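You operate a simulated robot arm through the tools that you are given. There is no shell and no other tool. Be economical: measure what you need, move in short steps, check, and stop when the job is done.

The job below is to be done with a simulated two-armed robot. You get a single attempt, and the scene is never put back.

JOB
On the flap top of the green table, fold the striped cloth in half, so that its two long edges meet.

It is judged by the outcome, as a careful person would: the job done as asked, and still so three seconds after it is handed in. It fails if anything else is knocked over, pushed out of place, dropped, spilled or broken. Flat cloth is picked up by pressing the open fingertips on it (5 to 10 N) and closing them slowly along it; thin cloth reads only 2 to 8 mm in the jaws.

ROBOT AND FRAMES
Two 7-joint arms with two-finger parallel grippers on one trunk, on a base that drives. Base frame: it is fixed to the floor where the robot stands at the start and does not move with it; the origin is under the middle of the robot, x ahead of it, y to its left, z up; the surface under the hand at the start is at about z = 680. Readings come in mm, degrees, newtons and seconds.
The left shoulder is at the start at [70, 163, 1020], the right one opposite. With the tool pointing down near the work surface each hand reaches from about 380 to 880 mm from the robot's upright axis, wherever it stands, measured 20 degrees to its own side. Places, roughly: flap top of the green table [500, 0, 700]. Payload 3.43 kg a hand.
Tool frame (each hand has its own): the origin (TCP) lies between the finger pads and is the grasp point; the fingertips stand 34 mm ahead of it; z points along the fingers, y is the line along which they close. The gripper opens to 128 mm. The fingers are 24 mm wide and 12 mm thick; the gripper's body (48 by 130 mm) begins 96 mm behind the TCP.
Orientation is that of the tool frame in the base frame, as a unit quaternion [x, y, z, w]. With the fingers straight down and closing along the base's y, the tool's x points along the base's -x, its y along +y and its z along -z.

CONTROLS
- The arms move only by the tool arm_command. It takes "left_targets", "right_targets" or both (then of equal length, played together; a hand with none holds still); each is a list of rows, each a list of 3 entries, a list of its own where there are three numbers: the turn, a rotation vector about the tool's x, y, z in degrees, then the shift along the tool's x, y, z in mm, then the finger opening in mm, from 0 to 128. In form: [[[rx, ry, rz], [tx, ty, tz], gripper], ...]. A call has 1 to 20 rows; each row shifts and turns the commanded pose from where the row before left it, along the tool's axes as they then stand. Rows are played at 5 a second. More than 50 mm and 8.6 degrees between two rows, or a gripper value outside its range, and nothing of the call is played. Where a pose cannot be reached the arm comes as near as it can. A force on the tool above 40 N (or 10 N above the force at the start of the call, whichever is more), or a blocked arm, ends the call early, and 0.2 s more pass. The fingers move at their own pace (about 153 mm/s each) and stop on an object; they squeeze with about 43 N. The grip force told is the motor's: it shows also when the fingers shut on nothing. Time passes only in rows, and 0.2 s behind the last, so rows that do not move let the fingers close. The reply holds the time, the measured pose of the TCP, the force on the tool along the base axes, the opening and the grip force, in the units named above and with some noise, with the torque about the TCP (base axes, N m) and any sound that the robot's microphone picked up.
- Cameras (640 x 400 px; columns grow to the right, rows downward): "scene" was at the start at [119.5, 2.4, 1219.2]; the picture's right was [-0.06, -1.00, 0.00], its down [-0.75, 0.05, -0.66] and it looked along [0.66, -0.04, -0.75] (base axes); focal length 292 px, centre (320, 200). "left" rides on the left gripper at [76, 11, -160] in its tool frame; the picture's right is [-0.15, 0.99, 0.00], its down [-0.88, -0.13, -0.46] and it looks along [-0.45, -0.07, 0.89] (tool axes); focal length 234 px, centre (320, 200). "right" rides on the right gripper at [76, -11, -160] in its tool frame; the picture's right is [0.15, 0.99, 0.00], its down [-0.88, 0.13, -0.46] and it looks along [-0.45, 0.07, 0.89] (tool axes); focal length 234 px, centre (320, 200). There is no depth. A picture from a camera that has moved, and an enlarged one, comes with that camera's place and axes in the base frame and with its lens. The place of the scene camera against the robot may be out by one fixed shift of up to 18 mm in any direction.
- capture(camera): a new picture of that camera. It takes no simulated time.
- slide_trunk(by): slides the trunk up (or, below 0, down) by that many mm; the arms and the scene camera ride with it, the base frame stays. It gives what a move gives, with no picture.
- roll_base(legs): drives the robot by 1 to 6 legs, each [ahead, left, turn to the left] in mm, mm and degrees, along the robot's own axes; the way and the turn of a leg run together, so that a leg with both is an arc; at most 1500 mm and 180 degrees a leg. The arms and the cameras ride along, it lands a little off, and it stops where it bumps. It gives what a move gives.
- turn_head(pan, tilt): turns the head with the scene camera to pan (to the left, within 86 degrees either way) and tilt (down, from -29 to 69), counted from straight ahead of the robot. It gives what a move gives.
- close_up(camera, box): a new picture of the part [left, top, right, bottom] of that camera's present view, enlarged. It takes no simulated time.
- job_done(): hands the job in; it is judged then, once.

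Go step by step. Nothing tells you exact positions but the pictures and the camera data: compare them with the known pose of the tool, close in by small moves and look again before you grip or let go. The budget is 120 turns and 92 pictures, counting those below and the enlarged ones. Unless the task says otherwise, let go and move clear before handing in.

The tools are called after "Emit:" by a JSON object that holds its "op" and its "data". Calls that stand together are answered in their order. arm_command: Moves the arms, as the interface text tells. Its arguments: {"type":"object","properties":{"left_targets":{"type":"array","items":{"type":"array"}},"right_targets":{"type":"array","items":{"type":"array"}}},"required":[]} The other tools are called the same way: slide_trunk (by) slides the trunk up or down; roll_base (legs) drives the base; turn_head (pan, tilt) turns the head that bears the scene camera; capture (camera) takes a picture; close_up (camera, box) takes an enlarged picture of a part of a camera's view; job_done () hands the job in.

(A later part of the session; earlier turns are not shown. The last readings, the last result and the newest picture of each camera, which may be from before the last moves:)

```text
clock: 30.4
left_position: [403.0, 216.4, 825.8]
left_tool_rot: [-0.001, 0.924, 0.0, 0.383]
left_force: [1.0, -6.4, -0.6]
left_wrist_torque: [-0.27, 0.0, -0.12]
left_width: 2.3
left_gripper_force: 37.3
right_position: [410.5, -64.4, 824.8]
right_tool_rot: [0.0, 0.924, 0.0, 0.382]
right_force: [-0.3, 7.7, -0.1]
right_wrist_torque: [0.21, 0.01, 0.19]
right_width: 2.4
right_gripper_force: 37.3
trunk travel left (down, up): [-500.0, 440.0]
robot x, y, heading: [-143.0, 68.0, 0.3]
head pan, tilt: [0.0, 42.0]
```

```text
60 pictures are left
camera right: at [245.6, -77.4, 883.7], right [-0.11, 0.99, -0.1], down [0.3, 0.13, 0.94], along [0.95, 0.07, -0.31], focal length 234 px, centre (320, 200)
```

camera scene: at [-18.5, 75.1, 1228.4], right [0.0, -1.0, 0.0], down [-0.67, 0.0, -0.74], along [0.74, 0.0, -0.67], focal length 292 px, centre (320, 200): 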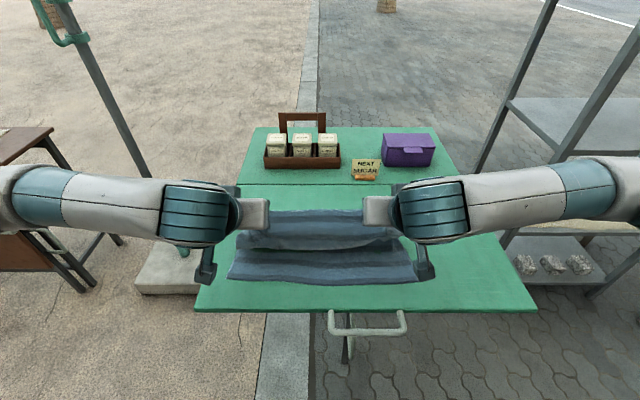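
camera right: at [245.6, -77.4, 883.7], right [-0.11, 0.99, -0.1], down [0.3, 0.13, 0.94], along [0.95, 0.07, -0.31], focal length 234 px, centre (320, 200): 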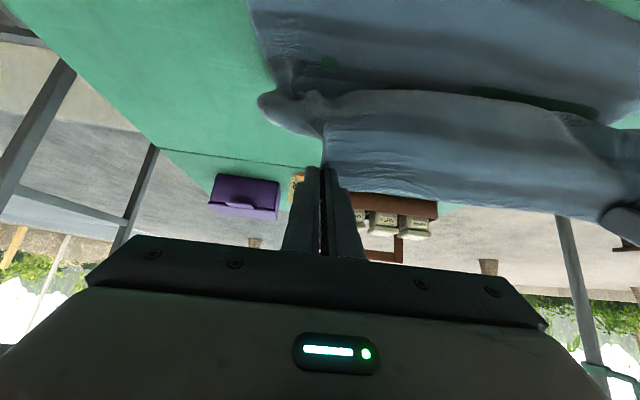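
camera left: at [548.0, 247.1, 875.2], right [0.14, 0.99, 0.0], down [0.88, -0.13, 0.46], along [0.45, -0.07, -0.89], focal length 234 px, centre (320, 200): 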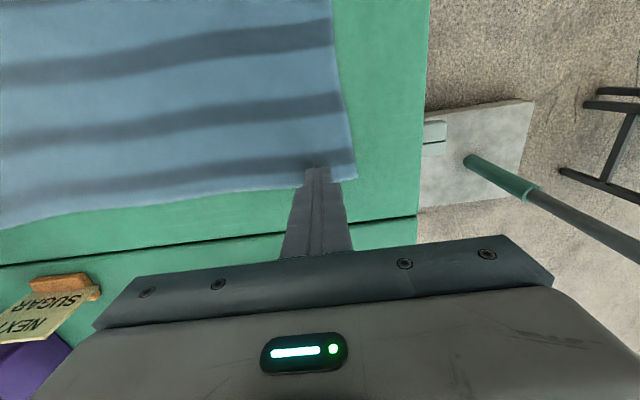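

The fold is arching over well. I'll continue down towards the near edge, pitching the hands further.

Emit:
{"op": "arm_command", "data": {"left_targets": [[[0, -7.5, 0], [22.8, 0, -0.2], 0], [[0, -7.5, 0], [22.6, 0, -3.2], 0], [[0, -7.5, 0], [22, 0, -6.1], 0], [[0, 0, 0], [17.3, 0, -2.6], 0], [[0, 0, 0], [17.3, 0, -2.6], 0], [[0, 0, 0], [17.3, 0, -2.6], 0], [[0, 0, 0], [0, 0, 0], 0]], "right_targets": [[[0, -7.5, 0], [22.8, 0, -0.2], 0], [[0, -7.5, 0], [22.6, 0, -3.2], 0], [[0, -7.5, 0], [22, 0, -6.1], 0], [[0, 0, 0], [17.3, 0, -2.6], 0], [[0, 0, 0], [17.3, 0, -2.6], 0], [[0, 0, 0], [17.3, 0, -2.6], 0], [[0, 0, 0], [0, 0, 0], 0]]}}

Emit:
{"op": "capture", "data": {"camera": "scene"}}

Emit:
{"op": "capture", "data": {"camera": "left"}}

```text
clock: 32.0
left_position: [354.2, 170.7, 728.0]
left_tool_rot: [0.0, 0.87, -0.013, 0.494]
left_force: [0.4, -0.4, 1.4]
left_wrist_torque: [0.01, -0.01, -0.02]
left_width: 2.3
left_gripper_force: 36.9
left hand out of reach, approached as far as the arm can: row 1, 2, 3, 5
right_position: [351.1, -41.0, 726.1]
right_tool_rot: [0.0, 0.852, 0.004, 0.524]
right_force: [0.1, 0.0, 1.9]
right_wrist_torque: [-0.02, -0.01, 0.0]
right_width: 2.6
right_gripper_force: 37.4
right hand out of reach, approached as far as the arm can: row 1, 2, 3
trunk travel left (down, up): [-500.0, 440.0]
robot x, y, heading: [-145.7, 69.2, 0.1]
head pan, tilt: [0.0, 42.0]
```

```text
59 pictures are left
camera scene: at [-18.9, 75.4, 1228.6], right [0.0, -1.0, 0.0], down [-0.67, 0.0, -0.74], along [0.74, 0.0, -0.67], focal length 292 px, centre (320, 200)
```

scene: 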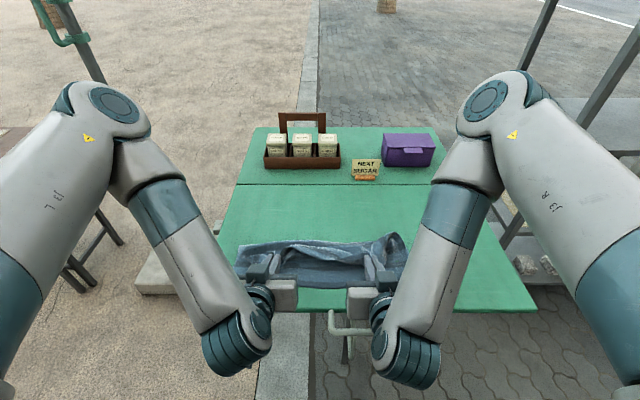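

```text
58 pictures are left
camera left: at [177.6, 183.1, 745.8], right [0.09, 0.99, 0.1], down [0.06, -0.11, 0.99], along [0.99, -0.08, -0.07], focal length 234 px, centre (320, 200)
```

left: 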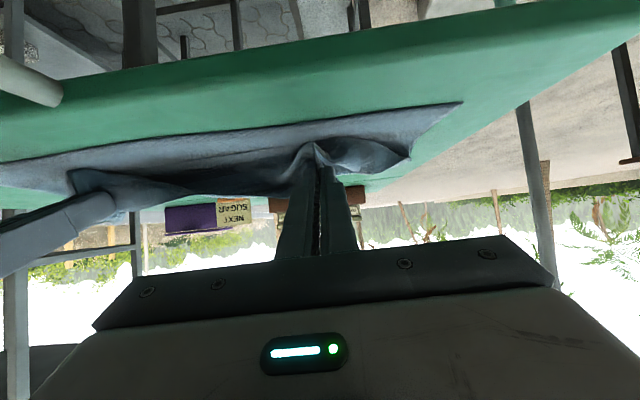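

At this distance the arms are too close to the body, and the hands were pushed inward. I'll go back along the same path to the previous pose, then drive the base back for more room.

Emit:
{"op": "arm_command", "data": {"left_targets": [[[0, 0, 0], [-17.3, 0, 2.6], 0], [[0, 0, 0], [-17.3, 0, 2.6], 0], [[0, 0, 0], [-17.3, 0, 2.6], 0], [[0, 7.5, 0], [-22, 0, 6.1], 0], [[0, 7.5, 0], [-22.6, 0, 3.2], 0], [[0, 7.5, 0], [-22.8, 0, 0.2], 0], [[0, 0, 0], [0, 0, 0], 0]], "right_targets": [[[0, 0, 0], [-17.3, 0, 2.6], 0], [[0, 0, 0], [-17.3, 0, 2.6], 0], [[0, 0, 0], [-17.3, 0, 2.6], 0], [[0, 7.5, 0], [-22, 0, 6.1], 0], [[0, 7.5, 0], [-22.6, 0, 3.2], 0], [[0, 7.5, 0], [-22.8, 0, 0.2], 0], [[0, 0, 0], [0, 0, 0], 0]]}}

```text
clock: 33.6
left_position: [437.7, 173.5, 818.0]
left_tool_rot: [0.001, 0.95, -0.013, 0.312]
left_force: [0.5, 0.2, 0.5]
left_wrist_torque: [0.01, 0.02, 0.02]
left_width: 2.5
left_gripper_force: 37.4
right_position: [426.3, -39.5, 817.8]
right_tool_rot: [-0.002, 0.938, 0.006, 0.347]
right_force: [0.2, -0.1, -0.4]
right_wrist_torque: [0.0, -0.02, 0.02]
right_width: 2.4
right_gripper_force: 37.3
trunk travel left (down, up): [-500.0, 440.0]
robot x, y, heading: [-143.0, 66.9, 0.3]
head pan, tilt: [0.0, 42.0]
```

The commanded pose stays clamped at what was reached, so the hands are now too close together. I'll restore the spread and bring the hands forward a bit before backing the base.

Emit:
{"op": "arm_command", "data": {"left_targets": [[[0, 0, 0], [-6.5, 9, 4.8], 0], [[0, 0, 0], [-6.5, 9, 4.8], 0], [[0, 0, 0], [-6.5, 9, 4.8], 0], [[0, 0, 0], [-6.5, 9, 4.8], 0], [[0, 0, 0], [0, 0, 0], 0]], "right_targets": [[[0, 0, 0], [-9.1, -7, 7.8], 0], [[0, 0, 0], [-9.1, -7, 7.8], 0], [[0, 0, 0], [-9.1, -7, 7.8], 0], [[0, 0, 0], [-9.1, -7, 7.8], 0], [[0, 0, 0], [0, 0, 0], 0]]}}

Emit:
{"op": "capture", "data": {"camera": "scene"}}

```text
clock: 34.8
left_position: [469.5, 206.0, 816.3]
left_tool_rot: [0.004, 0.95, -0.014, 0.313]
left_force: [-0.2, -0.7, -0.7]
left_wrist_torque: [-0.01, 0.01, -0.01]
left_width: 2.5
left_gripper_force: 36.6
right_position: [475.8, -66.8, 819.1]
right_tool_rot: [-0.002, 0.938, 0.005, 0.348]
right_force: [-1.5, 0.4, -0.7]
right_wrist_torque: [0.0, 0.0, 0.04]
right_width: 2.6
right_gripper_force: 37.2
trunk travel left (down, up): [-500.0, 440.0]
robot x, y, heading: [-145.1, 67.7, 0.0]
head pan, tilt: [0.0, 42.0]
```

```text
57 pictures are left
camera scene: at [-18.9, 75.2, 1228.5], right [0.0, -1.0, 0.0], down [-0.67, 0.0, -0.74], along [0.74, 0.0, -0.67], focal length 292 px, centre (320, 200)
```

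scene: 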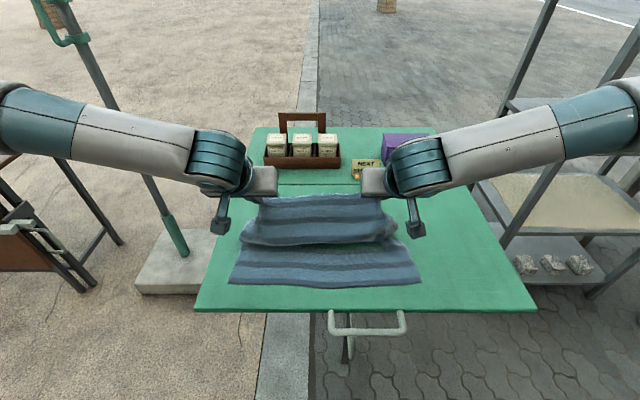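

The cloth is undisturbed and the near edge is still in place. I'll back the base in two 60 mm steps, keeping the hands within the cloth's slack.

Emit:
{"op": "roll_base", "data": {"legs": [[-60, 0, 0]]}}

Emit:
{"op": "arm_command", "data": {"left_targets": [[[0, 0, 0], [-16.2, 1, 11.8], 0], [[0, 0, 0], [-16.2, 1, 11.8], 0], [[0, 0, 0], [-16.2, 0, 11.8], 0], [[0, 0, 0], [0, 0, 0], 0]], "right_targets": [[[0, 0, 0], [-15.2, 0, 13], 0], [[0, 0, 0], [-15.2, 0, 13], 0], [[0, 0, 0], [-15.2, 0, 13], 0], [[0, 0, 0], [0, 0, 0], 0]]}}

Emit:
{"op": "roll_base", "data": {"legs": [[-60, 0, 0]]}}

Emit:
{"op": "capture", "data": {"camera": "scene"}}

```text
clock: 35.8
left_position: [408.5, 207.3, 816.4]
left_tool_rot: [0.002, 0.949, -0.013, 0.314]
left_force: [-1.1, -0.1, -0.3]
left_wrist_torque: [0.01, 0.01, 0.02]
left_width: 2.8
left_gripper_force: 37.2
right_position: [414.7, -67.2, 821.0]
right_tool_rot: [-0.003, 0.937, 0.005, 0.349]
right_force: [-0.3, 0.1, 0.3]
right_wrist_torque: [0.02, 0.0, 0.0]
right_width: 2.7
right_gripper_force: 37.4
trunk travel left (down, up): [-500.0, 440.0]
robot x, y, heading: [-204.0, 69.4, 0.1]
head pan, tilt: [0.0, 42.0]
```

```text
clock: 36.8
left_position: [469.2, 207.6, 816.8]
left_tool_rot: [0.002, 0.95, -0.013, 0.313]
left_force: [0.0, -0.4, -0.6]
left_wrist_torque: [0.06, -0.06, -0.04]
left_width: 2.6
left_gripper_force: 36.9
right_position: [476.4, -65.7, 819.8]
right_tool_rot: [-0.003, 0.937, 0.006, 0.348]
right_force: [0.3, 0.2, 0.3]
right_wrist_torque: [0.0, 0.03, 0.02]
right_width: 2.8
right_gripper_force: 37.3
trunk travel left (down, up): [-500.0, 440.0]
robot x, y, heading: [-203.5, 67.2, 0.0]
head pan, tilt: [0.0, 42.0]
```

```text
clock: 37.8
left_position: [408.7, 206.7, 817.7]
left_tool_rot: [0.003, 0.949, -0.013, 0.314]
left_force: [0.3, -0.2, 0.9]
left_wrist_torque: [0.01, -0.03, -0.01]
left_width: 2.6
left_gripper_force: 37.6
right_position: [414.9, -68.3, 821.0]
right_tool_rot: [-0.002, 0.938, 0.005, 0.347]
right_force: [-0.6, 0.4, 0.2]
right_wrist_torque: [-0.02, -0.01, -0.03]
right_width: 2.6
right_gripper_force: 37.3
trunk travel left (down, up): [-500.0, 440.0]
robot x, y, heading: [-264.7, 68.2, 0.1]
head pan, tilt: [0.0, 42.0]
```

```text
56 pictures are left
camera scene: at [-140.7, 74.6, 1228.7], right [0.0, -1.0, 0.0], down [-0.67, 0.0, -0.74], along [0.74, 0.0, -0.67], focal length 292 px, centre (320, 200)
```

scene: 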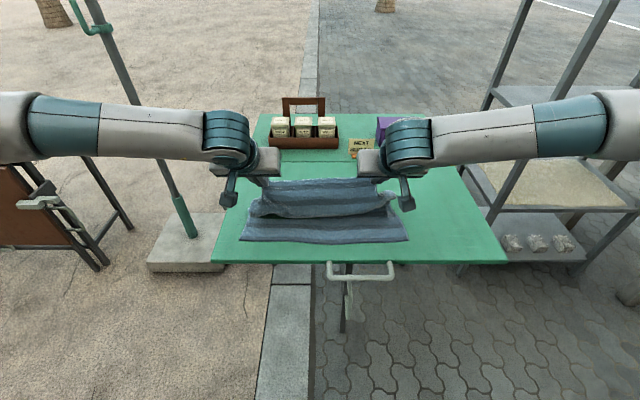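

The base is now at x −265, with the hands well inside reach. I'll continue the arc: pitch to about 67° and come down towards the near edge.

Emit:
{"op": "arm_command", "data": {"left_targets": [[[0, -7.75, 0], [18, 1, -0.9], 0], [[0, -7.75, 0], [17.7, 1, -3.3], 0], [[0, -7.75, 0], [17.1, 1, -5.7], 0], [[0, -7.75, 0], [16.2, 1, -7.9], 0], [[0, 0, 0], [0, 0, 0], 0]], "right_targets": [[[0, -6.75, 0], [17.6, 0, -0.9], 0], [[0, -6.75, 0], [17.4, 0, -3], 0], [[0, -6.75, 0], [16.9, 0, -5], 0], [[0, -6.75, 0], [16.2, 0, -6.9], 0], [[0, 0, 0], [0, 0, 0], 0]]}}

Emit:
{"op": "capture", "data": {"camera": "scene"}}

```text
clock: 39.0
left_position: [365.6, 209.8, 788.6]
left_tool_rot: [0.001, 0.867, -0.013, 0.498]
left_force: [-0.8, -0.2, 0.4]
left_wrist_torque: [0.03, 0.02, 0.08]
left_width: 2.9
left_gripper_force: 37.2
left hand out of reach, approached as far as the arm can: row 4
right_position: [360.4, -47.0, 778.7]
right_tool_rot: [0.0, 0.855, 0.013, 0.518]
right_force: [-0.2, 0.2, 0.1]
right_wrist_torque: [0.03, -0.02, 0.05]
right_width: 2.5
right_gripper_force: 37.5
right hand out of reach, approached as far as the arm can: row 4
trunk travel left (down, up): [-500.0, 440.0]
robot x, y, heading: [-263.0, 65.2, 0.2]
head pan, tilt: [0.0, 42.0]
```

```text
55 pictures are left
camera scene: at [-139.2, 72.1, 1228.5], right [0.0, -1.0, 0.0], down [-0.67, 0.0, -0.74], along [0.74, 0.0, -0.67], focal length 292 px, centre (320, 200)
```

scene: 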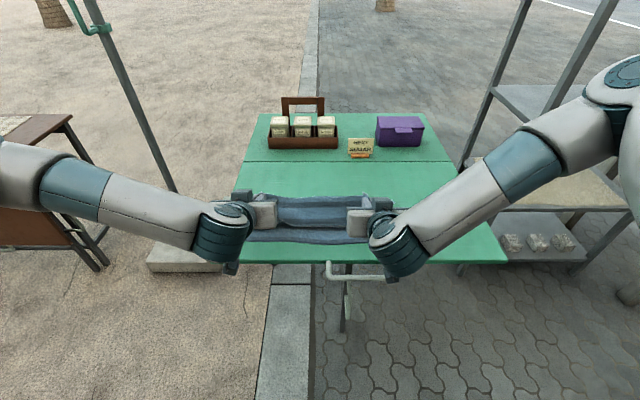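

The wrist limit comes at about 60° of pitch with the shoulders this high. I'll ease back a bit and lower the trunk, so that forward-pointing hands are easier to hold.

Emit:
{"op": "arm_command", "data": {"left_targets": [[[0, 4, 0], [-15.6, 0, 8.3], 0], [[0, 4, 0], [-15.6, 0, 8.3], 0], [[0, 4, 0], [-15.6, 0, 8.3], 0], [[0, 0, 0], [0, 0, 0], 0]], "right_targets": [[[0, 5, 0], [-18.8, -7, 9.3], 0], [[0, 5, 0], [-18.8, -7, 9.3], 0], [[0, 5, 0], [-18.8, -7, 9.3], 0], [[0, 0, 0], [0, 0, 0], 0]]}}

Emit:
{"op": "slide_trunk", "data": {"by": -70}}

```text
clock: 40.0
left_position: [411.5, 209.8, 812.4]
left_tool_rot: [0.001, 0.914, -0.013, 0.405]
left_force: [-0.1, -0.2, 0.5]
left_wrist_torque: [-0.04, -0.02, 0.03]
left_width: 2.4
left_gripper_force: 37.0
right_position: [413.5, -65.0, 811.5]
right_tool_rot: [-0.003, 0.916, 0.012, 0.401]
right_force: [0.5, 0.5, -0.6]
right_wrist_torque: [0.02, 0.02, -0.03]
right_width: 2.7
right_gripper_force: 37.6
trunk travel left (down, up): [-500.0, 440.0]
robot x, y, heading: [-261.8, 70.1, -0.2]
head pan, tilt: [0.0, 42.0]
```

```text
clock: 41.1
left_position: [412.2, 209.8, 743.7]
left_tool_rot: [0.002, 0.915, -0.013, 0.404]
left_force: [0.3, -1.4, 0.5]
left_wrist_torque: [-0.03, -0.03, -0.03]
left_width: 2.5
left_gripper_force: 37.4
right_position: [414.2, -65.9, 741.5]
right_tool_rot: [-0.003, 0.916, 0.012, 0.402]
right_force: [-0.3, 0.8, 0.2]
right_wrist_torque: [0.02, 0.0, -0.03]
right_width: 2.7
right_gripper_force: 37.3
trunk travel left (down, up): [-430.0, 510.0]
robot x, y, heading: [-265.1, 66.5, 0.1]
head pan, tilt: [0.0, 42.0]
```

Emit:
{"op": "arm_command", "data": {"left_targets": [[[0, 0, 0], [-12.9, 0, -11.8], 0], [[0, 0, 0], [-12.9, 0, -11.8], 0], [[0, 0, 0], [-12.9, 0, -11.8], 0], [[0, 0, 0], [-12.9, 0, -11.8], 0], [[0, 0, 0], [0, 0, 0], 0]], "right_targets": [[[0, 0, 0], [-12.9, 0, -11.8], 0], [[0, 0, 0], [-12.9, 0, -11.8], 0], [[0, 0, 0], [-12.9, 0, -11.8], 0], [[0, 0, 0], [-12.9, 0, -11.8], 0], [[0, 0, 0], [0, 0, 0], 0]]}}

Emit:
{"op": "slide_trunk", "data": {"by": -70}}

Emit:
{"op": "arm_command", "data": {"left_targets": [[[0, 0, 0], [-12.9, 0, -11.8], 0], [[0, 0, 0], [-12.9, 0, -11.8], 0], [[0, 0, 0], [-12.9, 0, -11.8], 0], [[0, 0, 0], [-12.9, 0, -11.8], 0], [[0, 0, 0], [0, 0, 0], 0]], "right_targets": [[[0, 0, 0], [-12.9, 0, -11.8], 0], [[0, 0, 0], [-12.9, 0, -11.8], 0], [[0, 0, 0], [-12.9, 0, -11.8], 0], [[0, 0, 0], [-12.9, 0, -11.8], 0], [[0, 0, 0], [0, 0, 0], 0]]}}

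Emit:
{"op": "capture", "data": {"camera": "scene"}}

```text
clock: 42.3
left_position: [409.3, 211.7, 815.3]
left_tool_rot: [0.001, 0.914, -0.013, 0.405]
left_force: [-0.3, -1.9, -0.1]
left_wrist_torque: [-0.07, 0.02, -0.01]
left_width: 2.8
left_gripper_force: 36.9
right_position: [412.4, -66.9, 811.7]
right_tool_rot: [-0.003, 0.916, 0.012, 0.401]
right_force: [0.3, 1.7, -0.9]
right_wrist_torque: [0.04, 0.02, 0.05]
right_width: 2.8
right_gripper_force: 37.3
trunk travel left (down, up): [-430.0, 510.0]
robot x, y, heading: [-262.1, 66.6, 0.3]
head pan, tilt: [0.0, 42.0]
```

```text
clock: 43.3
left_position: [409.8, 211.2, 745.5]
left_tool_rot: [0.002, 0.914, -0.014, 0.406]
left_force: [-0.7, -2.3, -0.3]
left_wrist_torque: [-0.07, 0.01, -0.02]
left_width: 2.4
left_gripper_force: 37.5
right_position: [411.7, -68.1, 740.6]
right_tool_rot: [-0.003, 0.916, 0.012, 0.402]
right_force: [0.3, 1.5, -0.4]
right_wrist_torque: [0.06, 0.0, 0.05]
right_width: 2.6
right_gripper_force: 37.2
trunk travel left (down, up): [-360.0, 580.0]
robot x, y, heading: [-263.3, 68.3, 0.2]
head pan, tilt: [0.0, 42.0]
```

```text
clock: 44.5
left_position: [408.4, 213.7, 815.0]
left_tool_rot: [0.001, 0.914, -0.013, 0.406]
left_force: [0.4, -4.1, 0.1]
left_wrist_torque: [-0.12, -0.03, -0.06]
left_width: 2.6
left_gripper_force: 37.7
right_position: [415.2, -68.9, 812.7]
right_tool_rot: [-0.003, 0.916, 0.012, 0.401]
right_force: [0.3, 3.6, -0.1]
right_wrist_torque: [0.09, 0.0, 0.09]
right_width: 2.5
right_gripper_force: 37.5
trunk travel left (down, up): [-360.0, 580.0]
robot x, y, heading: [-266.8, 67.2, -0.2]
head pan, tilt: [0.0, 42.0]
```

```text
54 pictures are left
camera scene: at [-139.0, 74.7, 1088.4], right [0.0, -1.0, 0.0], down [-0.67, 0.0, -0.74], along [0.74, 0.0, -0.67], focal length 292 px, centre (320, 200)
```

scene: 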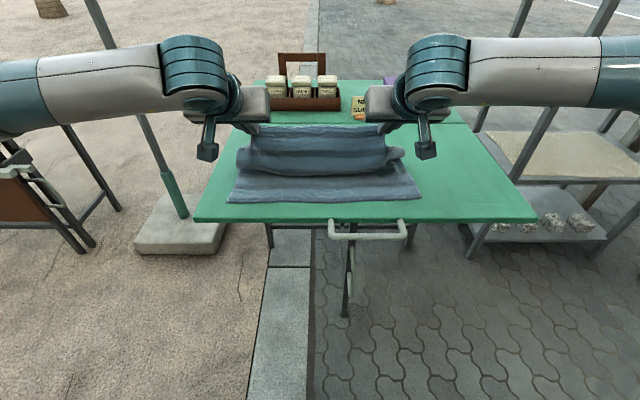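

The shoulders are lower now and the cloth's near edge hasn't moved relative to the table. I'll try the steeper pitch and come down again.

Emit:
{"op": "arm_command", "data": {"left_targets": [[[0, -8.1, 0], [18.7, 0, -3.2], 0], [[0, -8.1, 0], [18.1, 0, -5.8], 0], [[0, -8.1, 0], [17.1, 0, -8.4], 0], [[0, 0, 0], [0, 0, 0], 0]], "right_targets": [[[0, -8.1, 0], [18.7, 0, -3.2], 0], [[0, -8.1, 0], [18.1, 0, -5.8], 0], [[0, -8.1, 0], [17.1, 0, -8.4], 0], [[0, 0, 0], [0, 0, 0], 0]]}}

```text
clock: 45.5
left_position: [362.2, 211.7, 777.5]
left_tool_rot: [0.0, 0.808, -0.016, 0.589]
left_force: [0.8, -5.6, 0.0]
left_wrist_torque: [-0.1, 0.01, -0.2]
left_width: 2.7
left_gripper_force: 36.9
right_position: [368.1, -70.0, 774.8]
right_tool_rot: [-0.002, 0.81, 0.014, 0.586]
right_force: [0.0, 5.7, 0.2]
right_wrist_torque: [0.03, 0.02, 0.17]
right_width: 2.6
right_gripper_force: 37.2
trunk travel left (down, up): [-360.0, 580.0]
robot x, y, heading: [-266.2, 67.3, 0.1]
head pan, tilt: [0.0, 42.0]
```

Pitch 72° is reached cleanly. I'm lowering the folded edge towards the near edge now.

Emit:
{"op": "arm_command", "data": {"left_targets": [[[0, 0, 0], [14.5, 0, -5.8], 0], [[0, 0, 0], [14.5, 0, -5.8], 0], [[0, 0, 0], [12.3, 0, -2.3], 0], [[0, 0, 0], [12.3, 0, -2.3], 0], [[0, 0, 0], [10, 0, 1.7], 0], [[0, 0, 0], [6, 0, 1], 0], [[0, 0, 0], [0, 0, 0], 0]], "right_targets": [[[0, 0, 0], [14.5, 0, -5.8], 0], [[0, 0, 0], [14.5, 0, -5.8], 0], [[0, 0, 0], [12.3, 0, -2.3], 0], [[0, 0, 0], [12.3, 0, -2.3], 0], [[0, 0, 0], [10, 0, 2.7], 0], [[0, 0, 0], [5, 0, 1.7], 0], [[0, 0, 0], [0, 0, 0], 0]]}}

Emit:
{"op": "capture", "data": {"camera": "scene"}}

Emit:
{"op": "capture", "data": {"camera": "right"}}

Emit:
{"op": "capture", "data": {"camera": "left"}}

```text
clock: 47.1
left_position: [326.5, 202.5, 724.7]
left_tool_rot: [-0.004, 0.809, -0.011, 0.587]
left_force: [0.6, -0.3, 0.5]
left_wrist_torque: [0.04, -0.04, 0.04]
left_width: 2.5
left_gripper_force: 37.1
left hand out of reach, approached as far as the arm can: row 5
right_position: [333.3, -65.8, 716.4]
right_tool_rot: [0.002, 0.811, 0.009, 0.585]
right_force: [0.7, -0.3, 3.3]
right_wrist_torque: [-0.03, -0.1, -0.03]
right_width: 2.7
right_gripper_force: 37.4
right hand out of reach, approached as far as the arm can: row 6
trunk travel left (down, up): [-360.0, 580.0]
robot x, y, heading: [-263.4, 69.0, 0.0]
head pan, tilt: [0.0, 42.0]
```

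```text
53 pictures are left
camera scene: at [-139.6, 74.5, 1088.6], right [0.0, -1.0, 0.0], down [-0.67, 0.0, -0.74], along [0.74, 0.0, -0.67], focal length 292 px, centre (320, 200)
```

scene: 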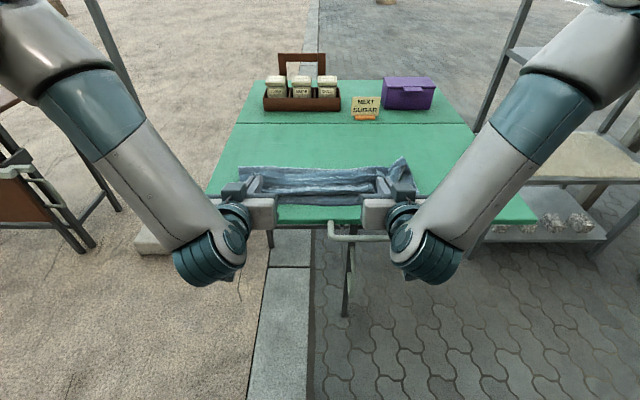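

```text
52 pictures are left
camera right: at [159.6, -78.2, 694.6], right [-0.05, 0.99, -0.12], down [-0.15, 0.11, 0.98], along [0.99, 0.07, 0.15], focal length 234 px, centre (320, 200)
```

right: 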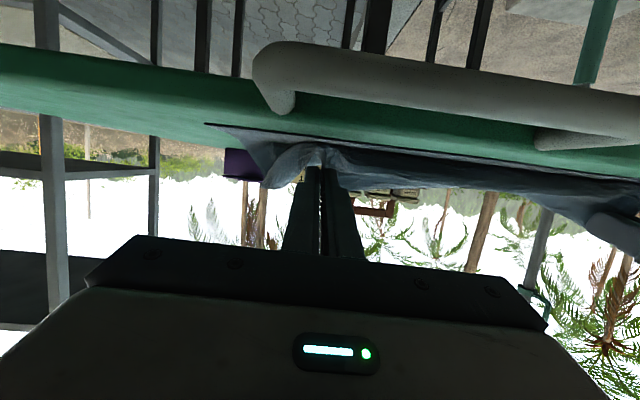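

```text
51 pictures are left
camera left: at [150.6, 215.0, 702.2], right [0.05, 0.99, 0.12], down [-0.16, -0.11, 0.98], along [0.99, -0.07, 0.15], focal length 234 px, centre (320, 200)
```

left: 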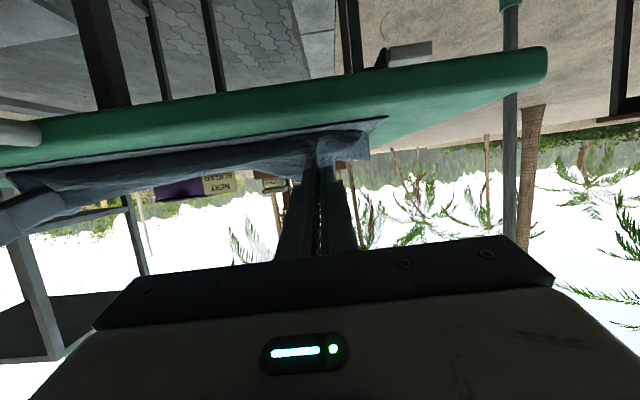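

The hands are near the near edge with the strips standing up. I'll zoom in on the cloth before releasing.

Emit:
{"op": "close_up", "data": {"camera": "scene", "box": [200, 130, 450, 286]}}

```text
2.56 times, centred on (325, 208) of scene
camera zoom: at [-139.6, 74.5, 1088.6], right [0.0, -1.0, 0.0], down [-0.67, 0.0, -0.74], along [0.74, 0.0, -0.67], focal length 748 px, centre (307, 180)
```

zoom: 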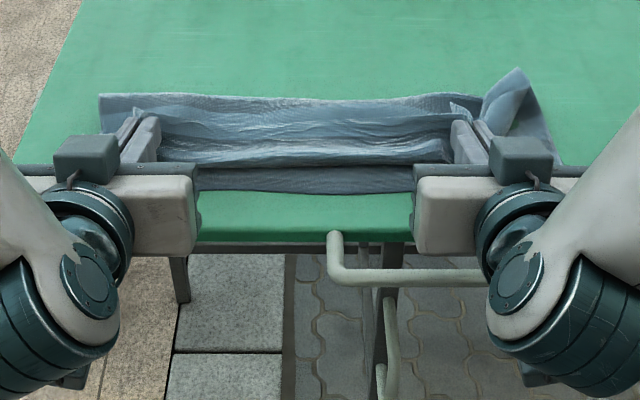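

The fold looks aligned, with the tips at about x 360–365. I'll release slowly and look.

Emit:
{"op": "arm_command", "data": {"left_targets": [[[0, 0, 0], [0, 0, 0], 6], [[0, 0, 0], [0, 0, 0], 12], [[0, 0, 0], [0, 0, 0], 18], [[0, 0, 0], [0, 0, 0], 24], [[0, 0, 0], [0, 0, 0], 30], [[0, 0, 0], [0, 0, 0], 30]], "right_targets": [[[0, 0, 0], [0, 0, 0], 6], [[0, 0, 0], [0, 0, 0], 12], [[0, 0, 0], [0, 0, 0], 18], [[0, 0, 0], [0, 0, 0], 24], [[0, 0, 0], [0, 0, 0], 30], [[0, 0, 0], [0, 0, 0], 30]]}}

Emit:
{"op": "close_up", "data": {"camera": "scene", "box": [200, 130, 450, 286]}}

Emit:
{"op": "capture", "data": {"camera": "right"}}

```text
clock: 48.5
left_position: [327.1, 202.3, 723.9]
left_tool_rot: [-0.003, 0.81, -0.011, 0.587]
left_force: [-0.1, -0.2, 0.2]
left_wrist_torque: [0.03, -0.01, -0.02]
left_width: 30.0
left_gripper_force: 0.1
right_position: [334.0, -65.1, 716.7]
right_tool_rot: [0.003, 0.812, 0.009, 0.584]
right_force: [0.5, -0.2, -0.2]
right_wrist_torque: [-0.01, 0.01, -0.01]
right_width: 30.1
right_gripper_force: 0.1
trunk travel left (down, up): [-360.0, 580.0]
robot x, y, heading: [-266.9, 70.9, 0.0]
head pan, tilt: [0.0, 42.0]
```

```text
2.56 times, centred on (325, 208) of scene
camera zoom: at [-139.2, 74.6, 1088.5], right [0.0, -1.0, 0.0], down [-0.67, 0.0, -0.74], along [0.74, 0.0, -0.67], focal length 748 px, centre (307, 180)
```

zoom: 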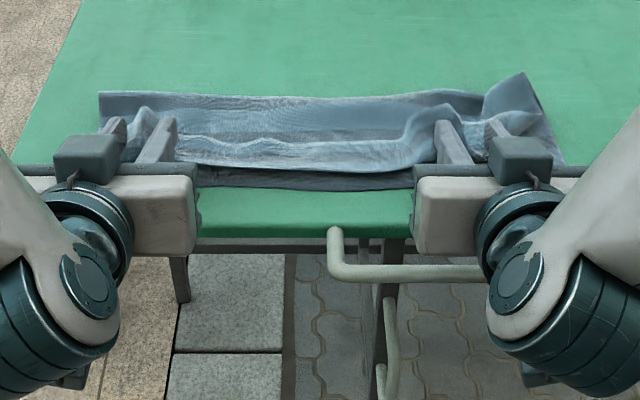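

```text
48 pictures are left
camera right: at [159.8, -78.1, 694.5], right [-0.05, 0.99, -0.12], down [-0.15, 0.11, 0.98], along [0.99, 0.07, 0.15], focal length 234 px, centre (320, 200)
```

right: 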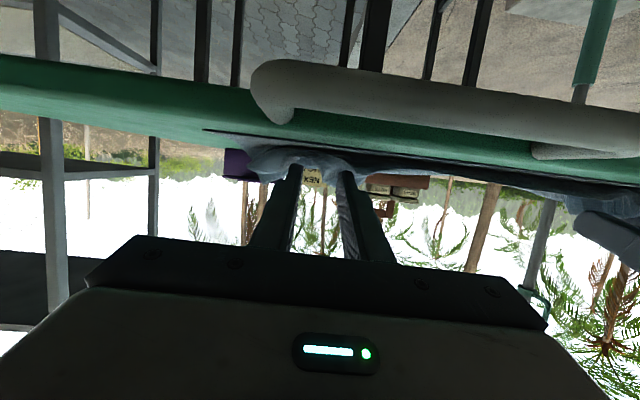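

Both hands have released and the strip fell towards the near edge. I'll withdraw straight back by driving the base back.

Emit:
{"op": "roll_base", "data": {"legs": [[-100, 0, 0]]}}

Emit:
{"op": "close_up", "data": {"camera": "scene", "box": [200, 100, 450, 256]}}

```text
clock: 49.7
left_position: [224.9, 202.5, 725.0]
left_tool_rot: [-0.003, 0.809, -0.011, 0.587]
left_force: [0.2, -0.2, 0.2]
left_wrist_torque: [0.02, 0.01, -0.03]
left_width: 30.1
left_gripper_force: 0.1
right_position: [231.1, -65.4, 716.9]
right_tool_rot: [0.001, 0.812, 0.01, 0.584]
right_force: [-0.5, -0.2, 0.0]
right_wrist_torque: [-0.01, 0.01, -0.01]
right_width: 30.1
right_gripper_force: 0.0
trunk travel left (down, up): [-360.0, 580.0]
robot x, y, heading: [-370.6, 65.9, 0.0]
head pan, tilt: [0.0, 42.0]
```

```text
2.56 times, centred on (325, 178) of scene
camera zoom: at [-242.2, 74.5, 1088.7], right [0.0, -1.0, 0.0], down [-0.67, 0.0, -0.74], along [0.74, 0.0, -0.67], focal length 748 px, centre (307, 256)
```

zoom: 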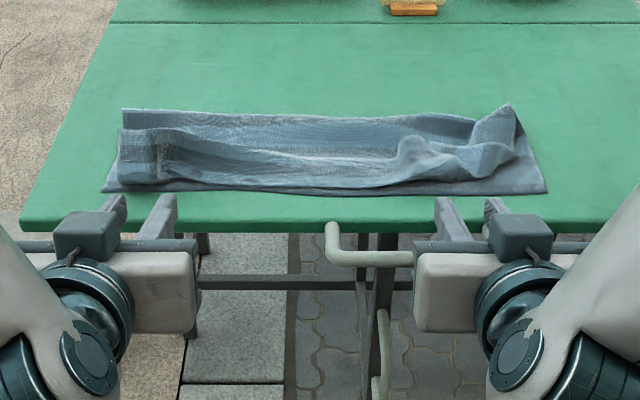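

The left part is folded neatly; the right corner is rumpled and flopped back. I'll raise the trunk, set the tools vertical again and look from above to smooth it.

Emit:
{"op": "slide_trunk", "data": {"by": 140}}

Emit:
{"op": "arm_command", "data": {"left_targets": [[[0, 8, 0], [0, 0, -5], 30], [[0, 8, 0], [0, 0, -5], 30], [[0, 8, 0], [0, 0, -5], 30], [[0, 8, 0], [0, 0, 0], 30], [[0, 8, 0], [0, 0, 0], 0], [[0, 8, 0], [0, 0, 0], 0], [[0, 8, 0], [0, 0, 0], 0], [[0, 8, 0], [0, 0, 0], 0], [[0, 8, 0], [0, 0, 0], 0], [[0, 0, 0], [0, 0, 0], 0]], "right_targets": [[[0, 8, 0], [0, 0, -5], 30], [[0, 8, 0], [0, 0, -5], 30], [[0, 8, 0], [0, 0, -5], 30], [[0, 8, 0], [0, 0, 0], 30], [[0, 8, 0], [0, 0, 0], 0], [[0, 8, 0], [0, 0, 0], 0], [[0, 8, 0], [0, 0, 0], 0], [[0, 8, 0], [0, 0, 0], 0], [[0, 7.4, 0], [0, 0, 0], 0], [[0, 0, 0], [0, 0, 0], 0]]}}

Emit:
{"op": "roll_base", "data": {"legs": [[170, 0, 0]]}}

Emit:
{"op": "close_up", "data": {"camera": "scene", "box": [200, 160, 450, 316]}}

Emit:
{"op": "capture", "data": {"camera": "right"}}

```text
clock: 51.4
left_position: [225.4, 203.0, 864.0]
left_tool_rot: [-0.003, 0.81, -0.011, 0.586]
left_force: [-0.1, 0.6, 0.1]
left_wrist_torque: [0.02, 0.01, -0.01]
left_width: 29.9
left_gripper_force: 0.1
right_position: [231.3, -64.6, 856.1]
right_tool_rot: [0.002, 0.812, 0.01, 0.584]
right_force: [0.4, -0.9, -0.6]
right_wrist_torque: [0.0, 0.0, 0.01]
right_width: 30.2
right_gripper_force: 0.0
trunk travel left (down, up): [-500.0, 440.0]
robot x, y, heading: [-366.4, 67.8, 0.2]
head pan, tilt: [0.0, 42.0]
```

```text
clock: 53.6
left_position: [212.3, 203.8, 872.7]
left_tool_rot: [0.004, 1.0, -0.012, -0.001]
left_force: [-0.6, 0.4, -1.0]
left_wrist_torque: [-0.01, -0.03, 0.0]
left_width: 0.1
left_gripper_force: 33.1
right_position: [218.5, -64.5, 863.2]
right_tool_rot: [-0.005, 1.0, 0.008, 0.0]
right_force: [-0.4, -0.2, 0.3]
right_wrist_torque: [-0.01, 0.02, 0.0]
right_width: 0.3
right_gripper_force: 32.7
trunk travel left (down, up): [-500.0, 440.0]
robot x, y, heading: [-365.8, 68.1, 0.4]
head pan, tilt: [0.0, 42.0]
```

```text
clock: 55.1
left_position: [389.9, 204.6, 872.3]
left_tool_rot: [0.004, 1.0, -0.012, -0.002]
left_force: [0.9, 0.4, -0.2]
left_wrist_torque: [0.01, 0.02, 0.01]
left_width: 0.1
left_gripper_force: 33.0
right_position: [395.2, -64.7, 862.0]
right_tool_rot: [-0.005, 1.0, 0.009, 0.0]
right_force: [-0.3, 0.9, -0.1]
right_wrist_torque: [-0.01, 0.03, -0.01]
right_width: 0.1
right_gripper_force: 32.9
trunk travel left (down, up): [-500.0, 440.0]
robot x, y, heading: [-189.7, 67.1, 0.1]
head pan, tilt: [0.0, 42.0]
```

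```text
2.56 times, centred on (325, 238) of scene
camera zoom: at [-64.6, 74.9, 1228.4], right [0.0, -1.0, 0.0], down [-0.67, 0.0, -0.74], along [0.74, 0.0, -0.67], focal length 748 px, centre (307, 103)
```

zoom: 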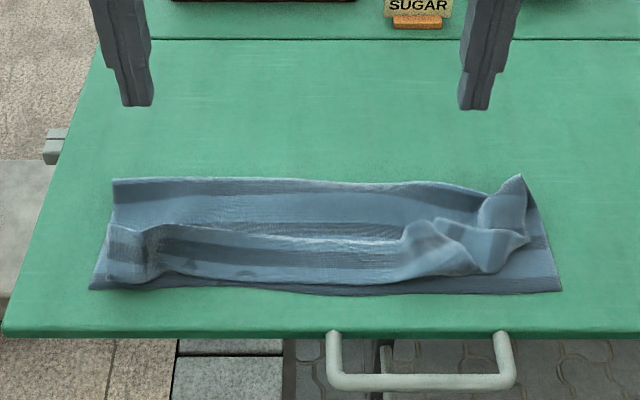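

```text
45 pictures are left
camera right: at [320.7, -80.1, 1020.6], right [-0.15, 0.99, 0.02], down [0.88, 0.13, 0.46], along [0.45, 0.09, -0.89], focal length 234 px, centre (320, 200)
```

right: 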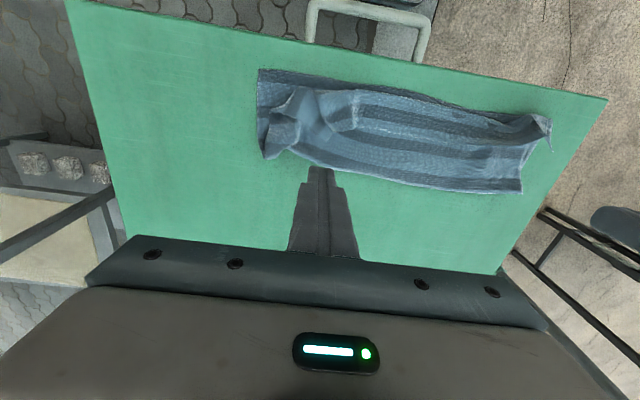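

Emit:
{"op": "close_up", "data": {"camera": "right", "box": [230, 40, 420, 190]}}

Emit:
{"op": "close_up", "data": {"camera": "left", "box": [60, 20, 380, 220]}}

```text
2.67 times, centred on (325, 115) of right
camera zoom: at [320.7, -80.1, 1020.6], right [-0.15, 0.99, 0.02], down [0.88, 0.13, 0.46], along [0.45, 0.09, -0.89], focal length 624 px, centre (307, 427)
```

zoom: 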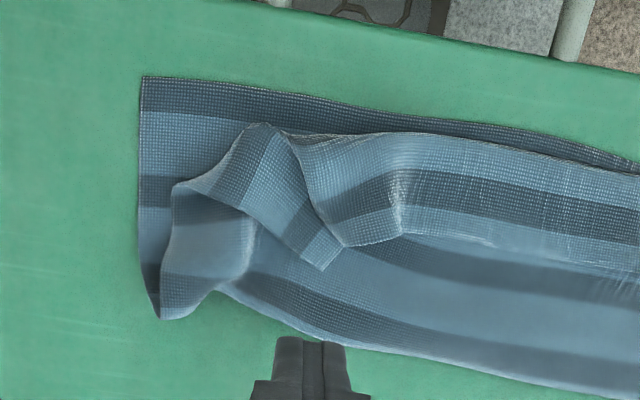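

```text
2.00 times, centred on (220, 120) of left
camera zoom: at [313.1, 218.8, 1030.5], right [0.15, 0.99, -0.02], down [0.88, -0.13, 0.46], along [0.45, -0.09, -0.89], focal length 468 px, centre (520, 360)
```

zoom: 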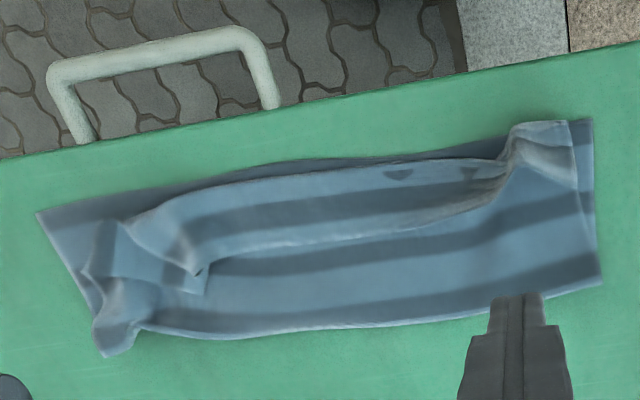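

The upper layer bunched: the fold line sits at about x 435 and the loose edge strip has flopped back, with the right corner folded inward. A cleaner way is to pinch the material's midline (the far side of the fourth dark stripe) with both hands and lift, so both halves hang together, then lay it down. First I'll sweep the flopped right corner outward with closed fingers.

Emit:
{"op": "arm_command", "data": {"right_targets": [[[0, 0, 0], [-2.3, 11.7, 35], 0], [[0, 0, 0], [-2.3, 11.7, 35], 0], [[0, 0, 0], [-2.3, 11.7, 30], 0], [[0, 0, 0], [0, 0, 20], 0], [[0, 0, 0], [0, 0, 14], 0], [[0, 0, 0], [0, 0, 5], 0], [[0, 0, 0], [0, 0, 0], 0]]}}

Emit:
{"op": "close_up", "data": {"camera": "right", "box": [180, 30, 500, 230]}}

```text
clock: 56.7
left_position: [388.3, 203.9, 870.5]
left_tool_rot: [0.005, 1.0, -0.011, 0.0]
left_force: [-0.6, 0.2, -0.2]
left_wrist_torque: [0.02, 0.01, -0.01]
left_width: 0.0
left_gripper_force: 32.6
right_position: [400.6, -26.1, 725.0]
right_tool_rot: [-0.004, 1.0, 0.008, -0.001]
right_force: [0.1, 0.0, 0.2]
right_wrist_torque: [0.02, 0.01, -0.02]
right_width: 0.0
right_gripper_force: 32.9
trunk travel left (down, up): [-500.0, 440.0]
robot x, y, heading: [-193.3, 71.6, 0.1]
head pan, tilt: [0.0, 42.0]
```

```text
2.00 times, centred on (340, 130) of right
camera zoom: at [327.5, -40.9, 883.2], right [-0.15, 0.99, 0.02], down [0.88, 0.13, 0.46], along [0.45, 0.09, -0.89], focal length 468 px, centre (280, 340)
```

zoom: 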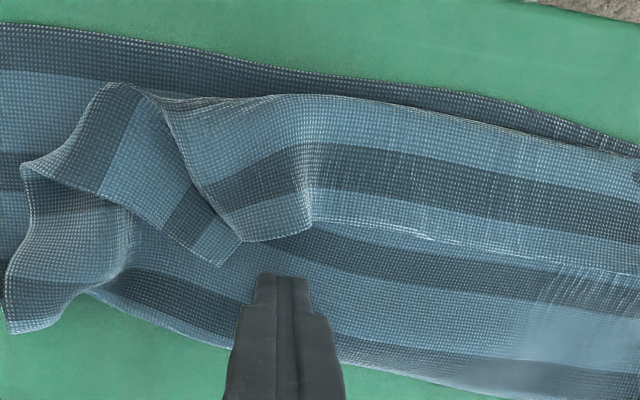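

The fingers are right beside the flap tip. I'm sweeping outward to the right, just above the lower cloth.

Emit:
{"op": "arm_command", "data": {"right_targets": [[[0, 0, 0], [0, 0, 3], 0], [[0, 0, 0], [0, -10, 0], 0], [[0, 0, 0], [0, -10, 0], 0], [[0, 0, 0], [0, -10, 0], 0], [[0, 0, 0], [0, -10, 0], 0], [[0, 0, 0], [0, -10, 0], 0], [[0, 0, 0], [0, -10, 0], 0], [[0, 0, 0], [0, 0, 0], 0]]}}

Emit:
{"op": "close_up", "data": {"camera": "right", "box": [180, 30, 500, 230]}}

```text
clock: 58.5
left_position: [389.1, 202.6, 870.7]
left_tool_rot: [0.005, 1.0, -0.012, -0.001]
left_force: [-0.6, 0.6, 0.4]
left_wrist_torque: [0.01, 0.01, -0.01]
left_width: 0.2
left_gripper_force: 32.7
right_position: [402.2, -87.3, 720.5]
right_tool_rot: [-0.004, 1.0, 0.009, 0.001]
right_force: [0.0, -0.2, 0.4]
right_wrist_torque: [0.0, -0.03, 0.04]
right_width: 0.3
right_gripper_force: 32.9
trunk travel left (down, up): [-500.0, 440.0]
robot x, y, heading: [-188.1, 69.1, 0.1]
head pan, tilt: [0.0, 42.0]
```

```text
2.00 times, centred on (340, 130) of right
camera zoom: at [328.0, -102.2, 879.1], right [-0.15, 0.99, 0.02], down [0.88, 0.13, 0.46], along [0.45, 0.09, -0.89], focal length 468 px, centre (280, 340)
```

zoom: 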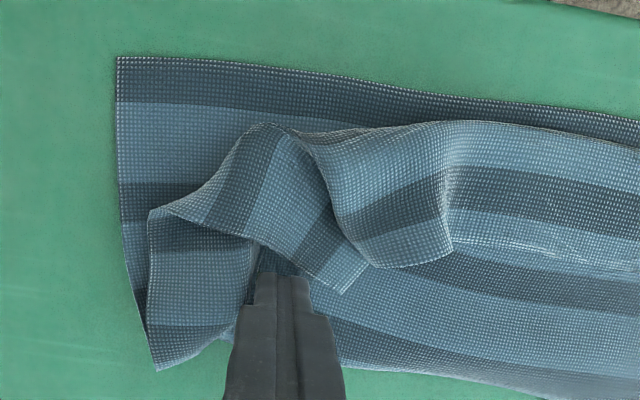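

The finger slipped under the flap, which is useful. I'm pushing diagonally towards the near-right corner to flip the flap the right way.

Emit:
{"op": "arm_command", "data": {"right_targets": [[[0, 0, 0], [9, -5, 0], 0], [[0, 0, 0], [9, -5, 0], 0], [[0, 0, 0], [9, -5, 0], 0], [[0, 0, 0], [9, -5, 0], 0], [[0, 0, 0], [9, -5, 0], 0], [[0, 0, 0], [9, -5, 0], 0], [[0, 0, 0], [9, -5, 0], 0], [[0, 0, 0], [0, 0, 0], 0]]}}

Emit:
{"op": "capture", "data": {"camera": "right"}}

Emit:
{"op": "close_up", "data": {"camera": "scene", "box": [200, 160, 450, 316]}}

```text
clock: 60.3
left_position: [389.0, 203.8, 871.9]
left_tool_rot: [0.004, 1.0, -0.011, -0.001]
left_force: [0.0, 0.2, 0.0]
left_wrist_torque: [-0.01, 0.0, 0.0]
left_width: 0.1
left_gripper_force: 33.5
right_position: [338.2, -121.9, 718.7]
right_tool_rot: [-0.005, 1.0, 0.009, 0.001]
right_force: [-0.5, -0.4, 1.5]
right_wrist_torque: [-0.02, -0.02, -0.04]
right_width: 0.0
right_gripper_force: 32.9
trunk travel left (down, up): [-500.0, 440.0]
robot x, y, heading: [-188.4, 66.9, 0.1]
head pan, tilt: [0.0, 42.0]
```

```text
40 pictures are left
camera right: at [263.1, -136.7, 876.9], right [-0.15, 0.99, 0.02], down [0.88, 0.13, 0.46], along [0.45, 0.09, -0.89], focal length 234 px, centre (320, 200)
```

right: 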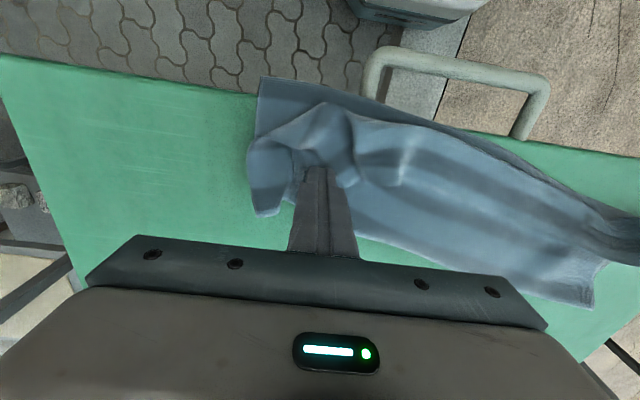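

```text
2.56 times, centred on (325, 238) of scene
camera zoom: at [-65.4, 75.0, 1228.5], right [0.0, -1.0, 0.0], down [-0.67, 0.0, -0.74], along [0.74, 0.0, -0.67], focal length 748 px, centre (307, 103)
```

zoom: 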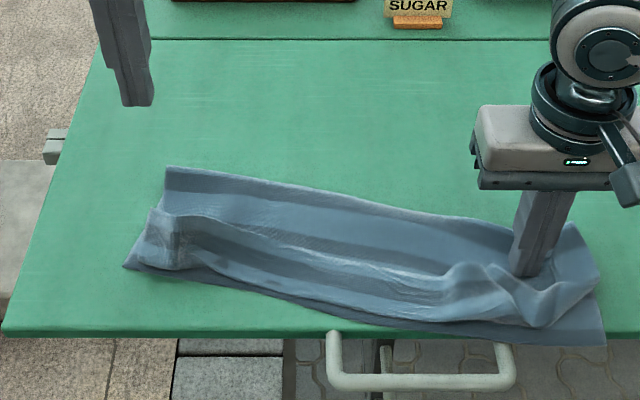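

The whole cloth slid and turned slightly, so it moves easily. I'll lift the right hand clear and look at it from above again.

Emit:
{"op": "arm_command", "data": {"right_targets": [[[0, 0, 0], [-2, 0, -15], 0], [[0, 0, 0], [-2, 0, -40], 0], [[0, 0, 0], [-10, 0, -45], 0], [[0, 0, 0], [-10, 0, -45], 0], [[0, 0, 0], [0, 20, 0], 0], [[0, 0, 0], [0, 0, 0], 0]]}}

Emit:
{"op": "close_up", "data": {"camera": "right", "box": [200, 20, 520, 220]}}

Emit:
{"op": "close_up", "data": {"camera": "scene", "box": [200, 160, 450, 316]}}

```text
clock: 61.7
left_position: [389.8, 202.2, 871.6]
left_tool_rot: [0.004, 1.0, -0.01, 0.0]
left_force: [-0.4, 0.7, 0.7]
left_wrist_torque: [0.0, 0.0, 0.04]
left_width: 0.3
left_gripper_force: 33.2
right_position: [361.7, -101.2, 862.0]
right_tool_rot: [-0.004, 1.0, 0.009, 0.001]
right_force: [-0.2, -0.2, 1.6]
right_wrist_torque: [0.01, 0.0, 0.03]
right_width: 0.0
right_gripper_force: 32.9
trunk travel left (down, up): [-500.0, 440.0]
robot x, y, heading: [-191.6, 66.3, 0.3]
head pan, tilt: [0.0, 42.0]
```

```text
2.00 times, centred on (360, 120) of right
camera zoom: at [287.3, -117.6, 1020.8], right [-0.15, 0.99, 0.02], down [0.88, 0.13, 0.46], along [0.45, 0.09, -0.89], focal length 468 px, centre (240, 360)
```

zoom: 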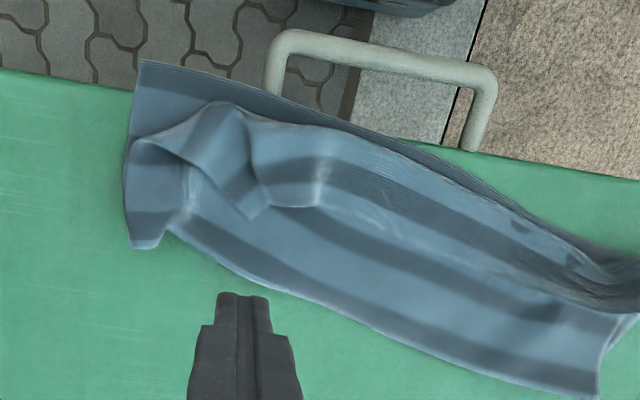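

```text
2.56 times, centred on (325, 238) of scene
camera zoom: at [-65.9, 74.4, 1228.5], right [0.0, -1.0, 0.0], down [-0.67, 0.0, -0.74], along [0.74, 0.0, -0.67], focal length 748 px, centre (307, 103)
```

zoom: 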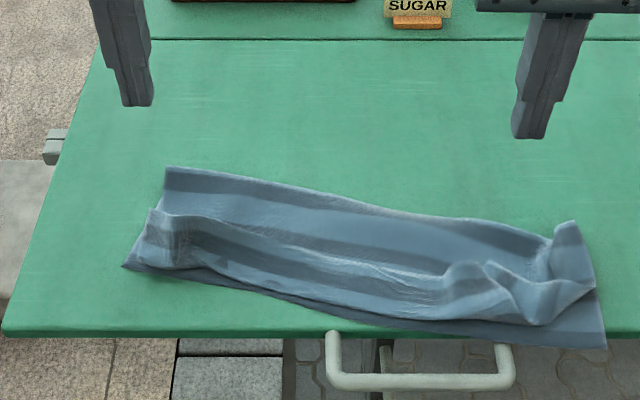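

I'll unfold the cloth flat and restart from a clean state. There is a standing wrinkle at the strip edge near (322, −52) for the right hand, and I'm checking the left end.

Emit:
{"op": "close_up", "data": {"camera": "left", "box": [160, 20, 480, 220]}}

```text
2.00 times, centred on (320, 120) of left
camera zoom: at [312.0, 218.4, 1031.2], right [0.15, 0.99, -0.02], down [0.88, -0.13, 0.46], along [0.45, -0.09, -0.89], focal length 468 px, centre (320, 360)
```

zoom: 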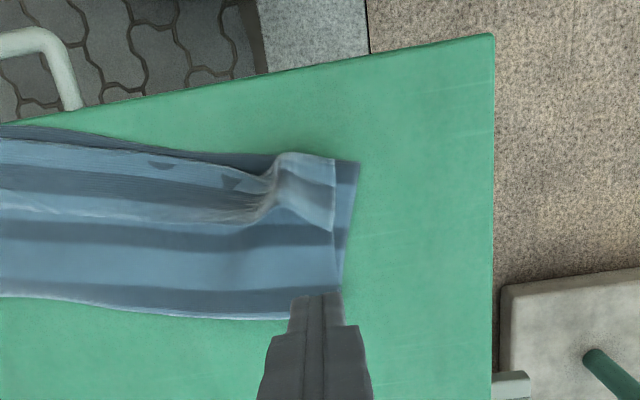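

The strip edge is folded back along its whole length, with the left corner near (380, 210). I'm positioning both hands above the strip edge to pinch it.

Emit:
{"op": "arm_command", "data": {"left_targets": [[[0, 0, 0], [6.2, -4.5, 34], 32], [[0, 0, 0], [6.2, -4.5, 34], 32], [[0, 0, 0], [6.2, -4.5, 34], 32], [[0, 0, 0], [6.2, -4.5, 34], 32], [[0, 0, 0], [0, 0, 0], 32]], "right_targets": [[[0, 0, 0], [10, 12.3, 31.8], 40], [[0, 0, 0], [10, 12.3, 31.8], 40], [[0, 0, 0], [10, 12.3, 31.8], 40], [[0, 0, 0], [10, 12.3, 31.8], 40], [[0, 0, 0], [0, 0, 0], 40]]}}

Emit:
{"op": "close_up", "data": {"camera": "left", "box": [180, 60, 460, 235]}}

Emit:
{"op": "close_up", "data": {"camera": "right", "box": [180, 60, 460, 235]}}

```text
clock: 62.9
left_position: [361.9, 181.3, 738.4]
left_tool_rot: [0.005, 1.0, -0.01, -0.001]
left_force: [-1.0, -0.4, -0.8]
left_wrist_torque: [0.0, -0.04, 0.01]
left_width: 32.3
left_gripper_force: 0.0
right_position: [321.5, -54.8, 737.1]
right_tool_rot: [-0.003, 1.0, 0.008, 0.001]
right_force: [-0.8, -0.3, 0.3]
right_wrist_torque: [0.04, -0.04, 0.0]
right_width: 39.8
right_gripper_force: 0.1
trunk travel left (down, up): [-500.0, 440.0]
robot x, y, heading: [-189.5, 68.0, 0.1]
head pan, tilt: [0.0, 42.0]
```

```text
2.29 times, centred on (320, 148) of left
camera zoom: at [286.3, 197.2, 897.1], right [0.15, 0.99, -0.02], down [0.88, -0.13, 0.46], along [0.45, -0.09, -0.89], focal length 535 px, centre (320, 320)
```

zoom: 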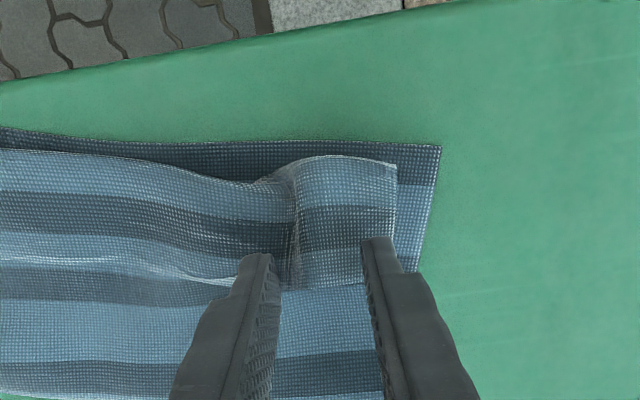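

```text
2.29 times, centred on (320, 148) of right
camera zoom: at [247.9, -69.6, 893.6], right [-0.15, 0.99, 0.02], down [0.88, 0.13, 0.46], along [0.45, 0.09, -0.89], focal length 535 px, centre (320, 320)
```

zoom: 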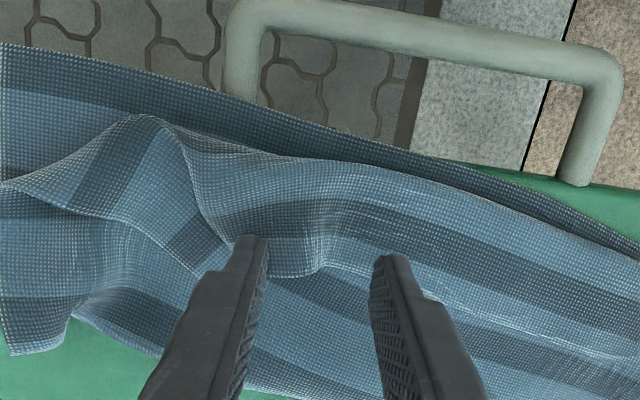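

Both hands straddle the strip near its edge. I'm lowering to light contact.

Emit:
{"op": "arm_command", "data": {"left_targets": [[[0, 0, 0], [0, 0, 8], 32], [[0, 0, 0], [0, 0, 7], 32], [[0, 0, 0], [0, 0, 3], 32], [[0, 0, 0], [0, 0, 2], 32], [[0, 0, 0], [0, 0, 0], 32]], "right_targets": [[[0, 0, 0], [0, 0, 8], 40], [[0, 0, 0], [0, 0, 7], 40], [[0, 0, 0], [0, 0, 3], 40], [[0, 0, 0], [0, 0, 1], 40], [[0, 0, 0], [0, 0, 0], 40]]}}

```text
clock: 64.1
left_position: [363.7, 183.4, 716.6]
left_tool_rot: [0.004, 1.0, -0.01, 0.0]
left_force: [0.2, -0.5, 3.7]
left_wrist_torque: [0.0, -0.02, 0.01]
left_width: 31.7
left_gripper_force: 0.1
right_position: [321.6, -54.0, 718.5]
right_tool_rot: [-0.005, 1.0, 0.009, 0.001]
right_force: [0.2, 0.1, 0.4]
right_wrist_torque: [0.02, 0.01, 0.03]
right_width: 39.9
right_gripper_force: 0.1
trunk travel left (down, up): [-500.0, 440.0]
robot x, y, heading: [-190.4, 69.2, 0.0]
head pan, tilt: [0.0, 42.0]
```

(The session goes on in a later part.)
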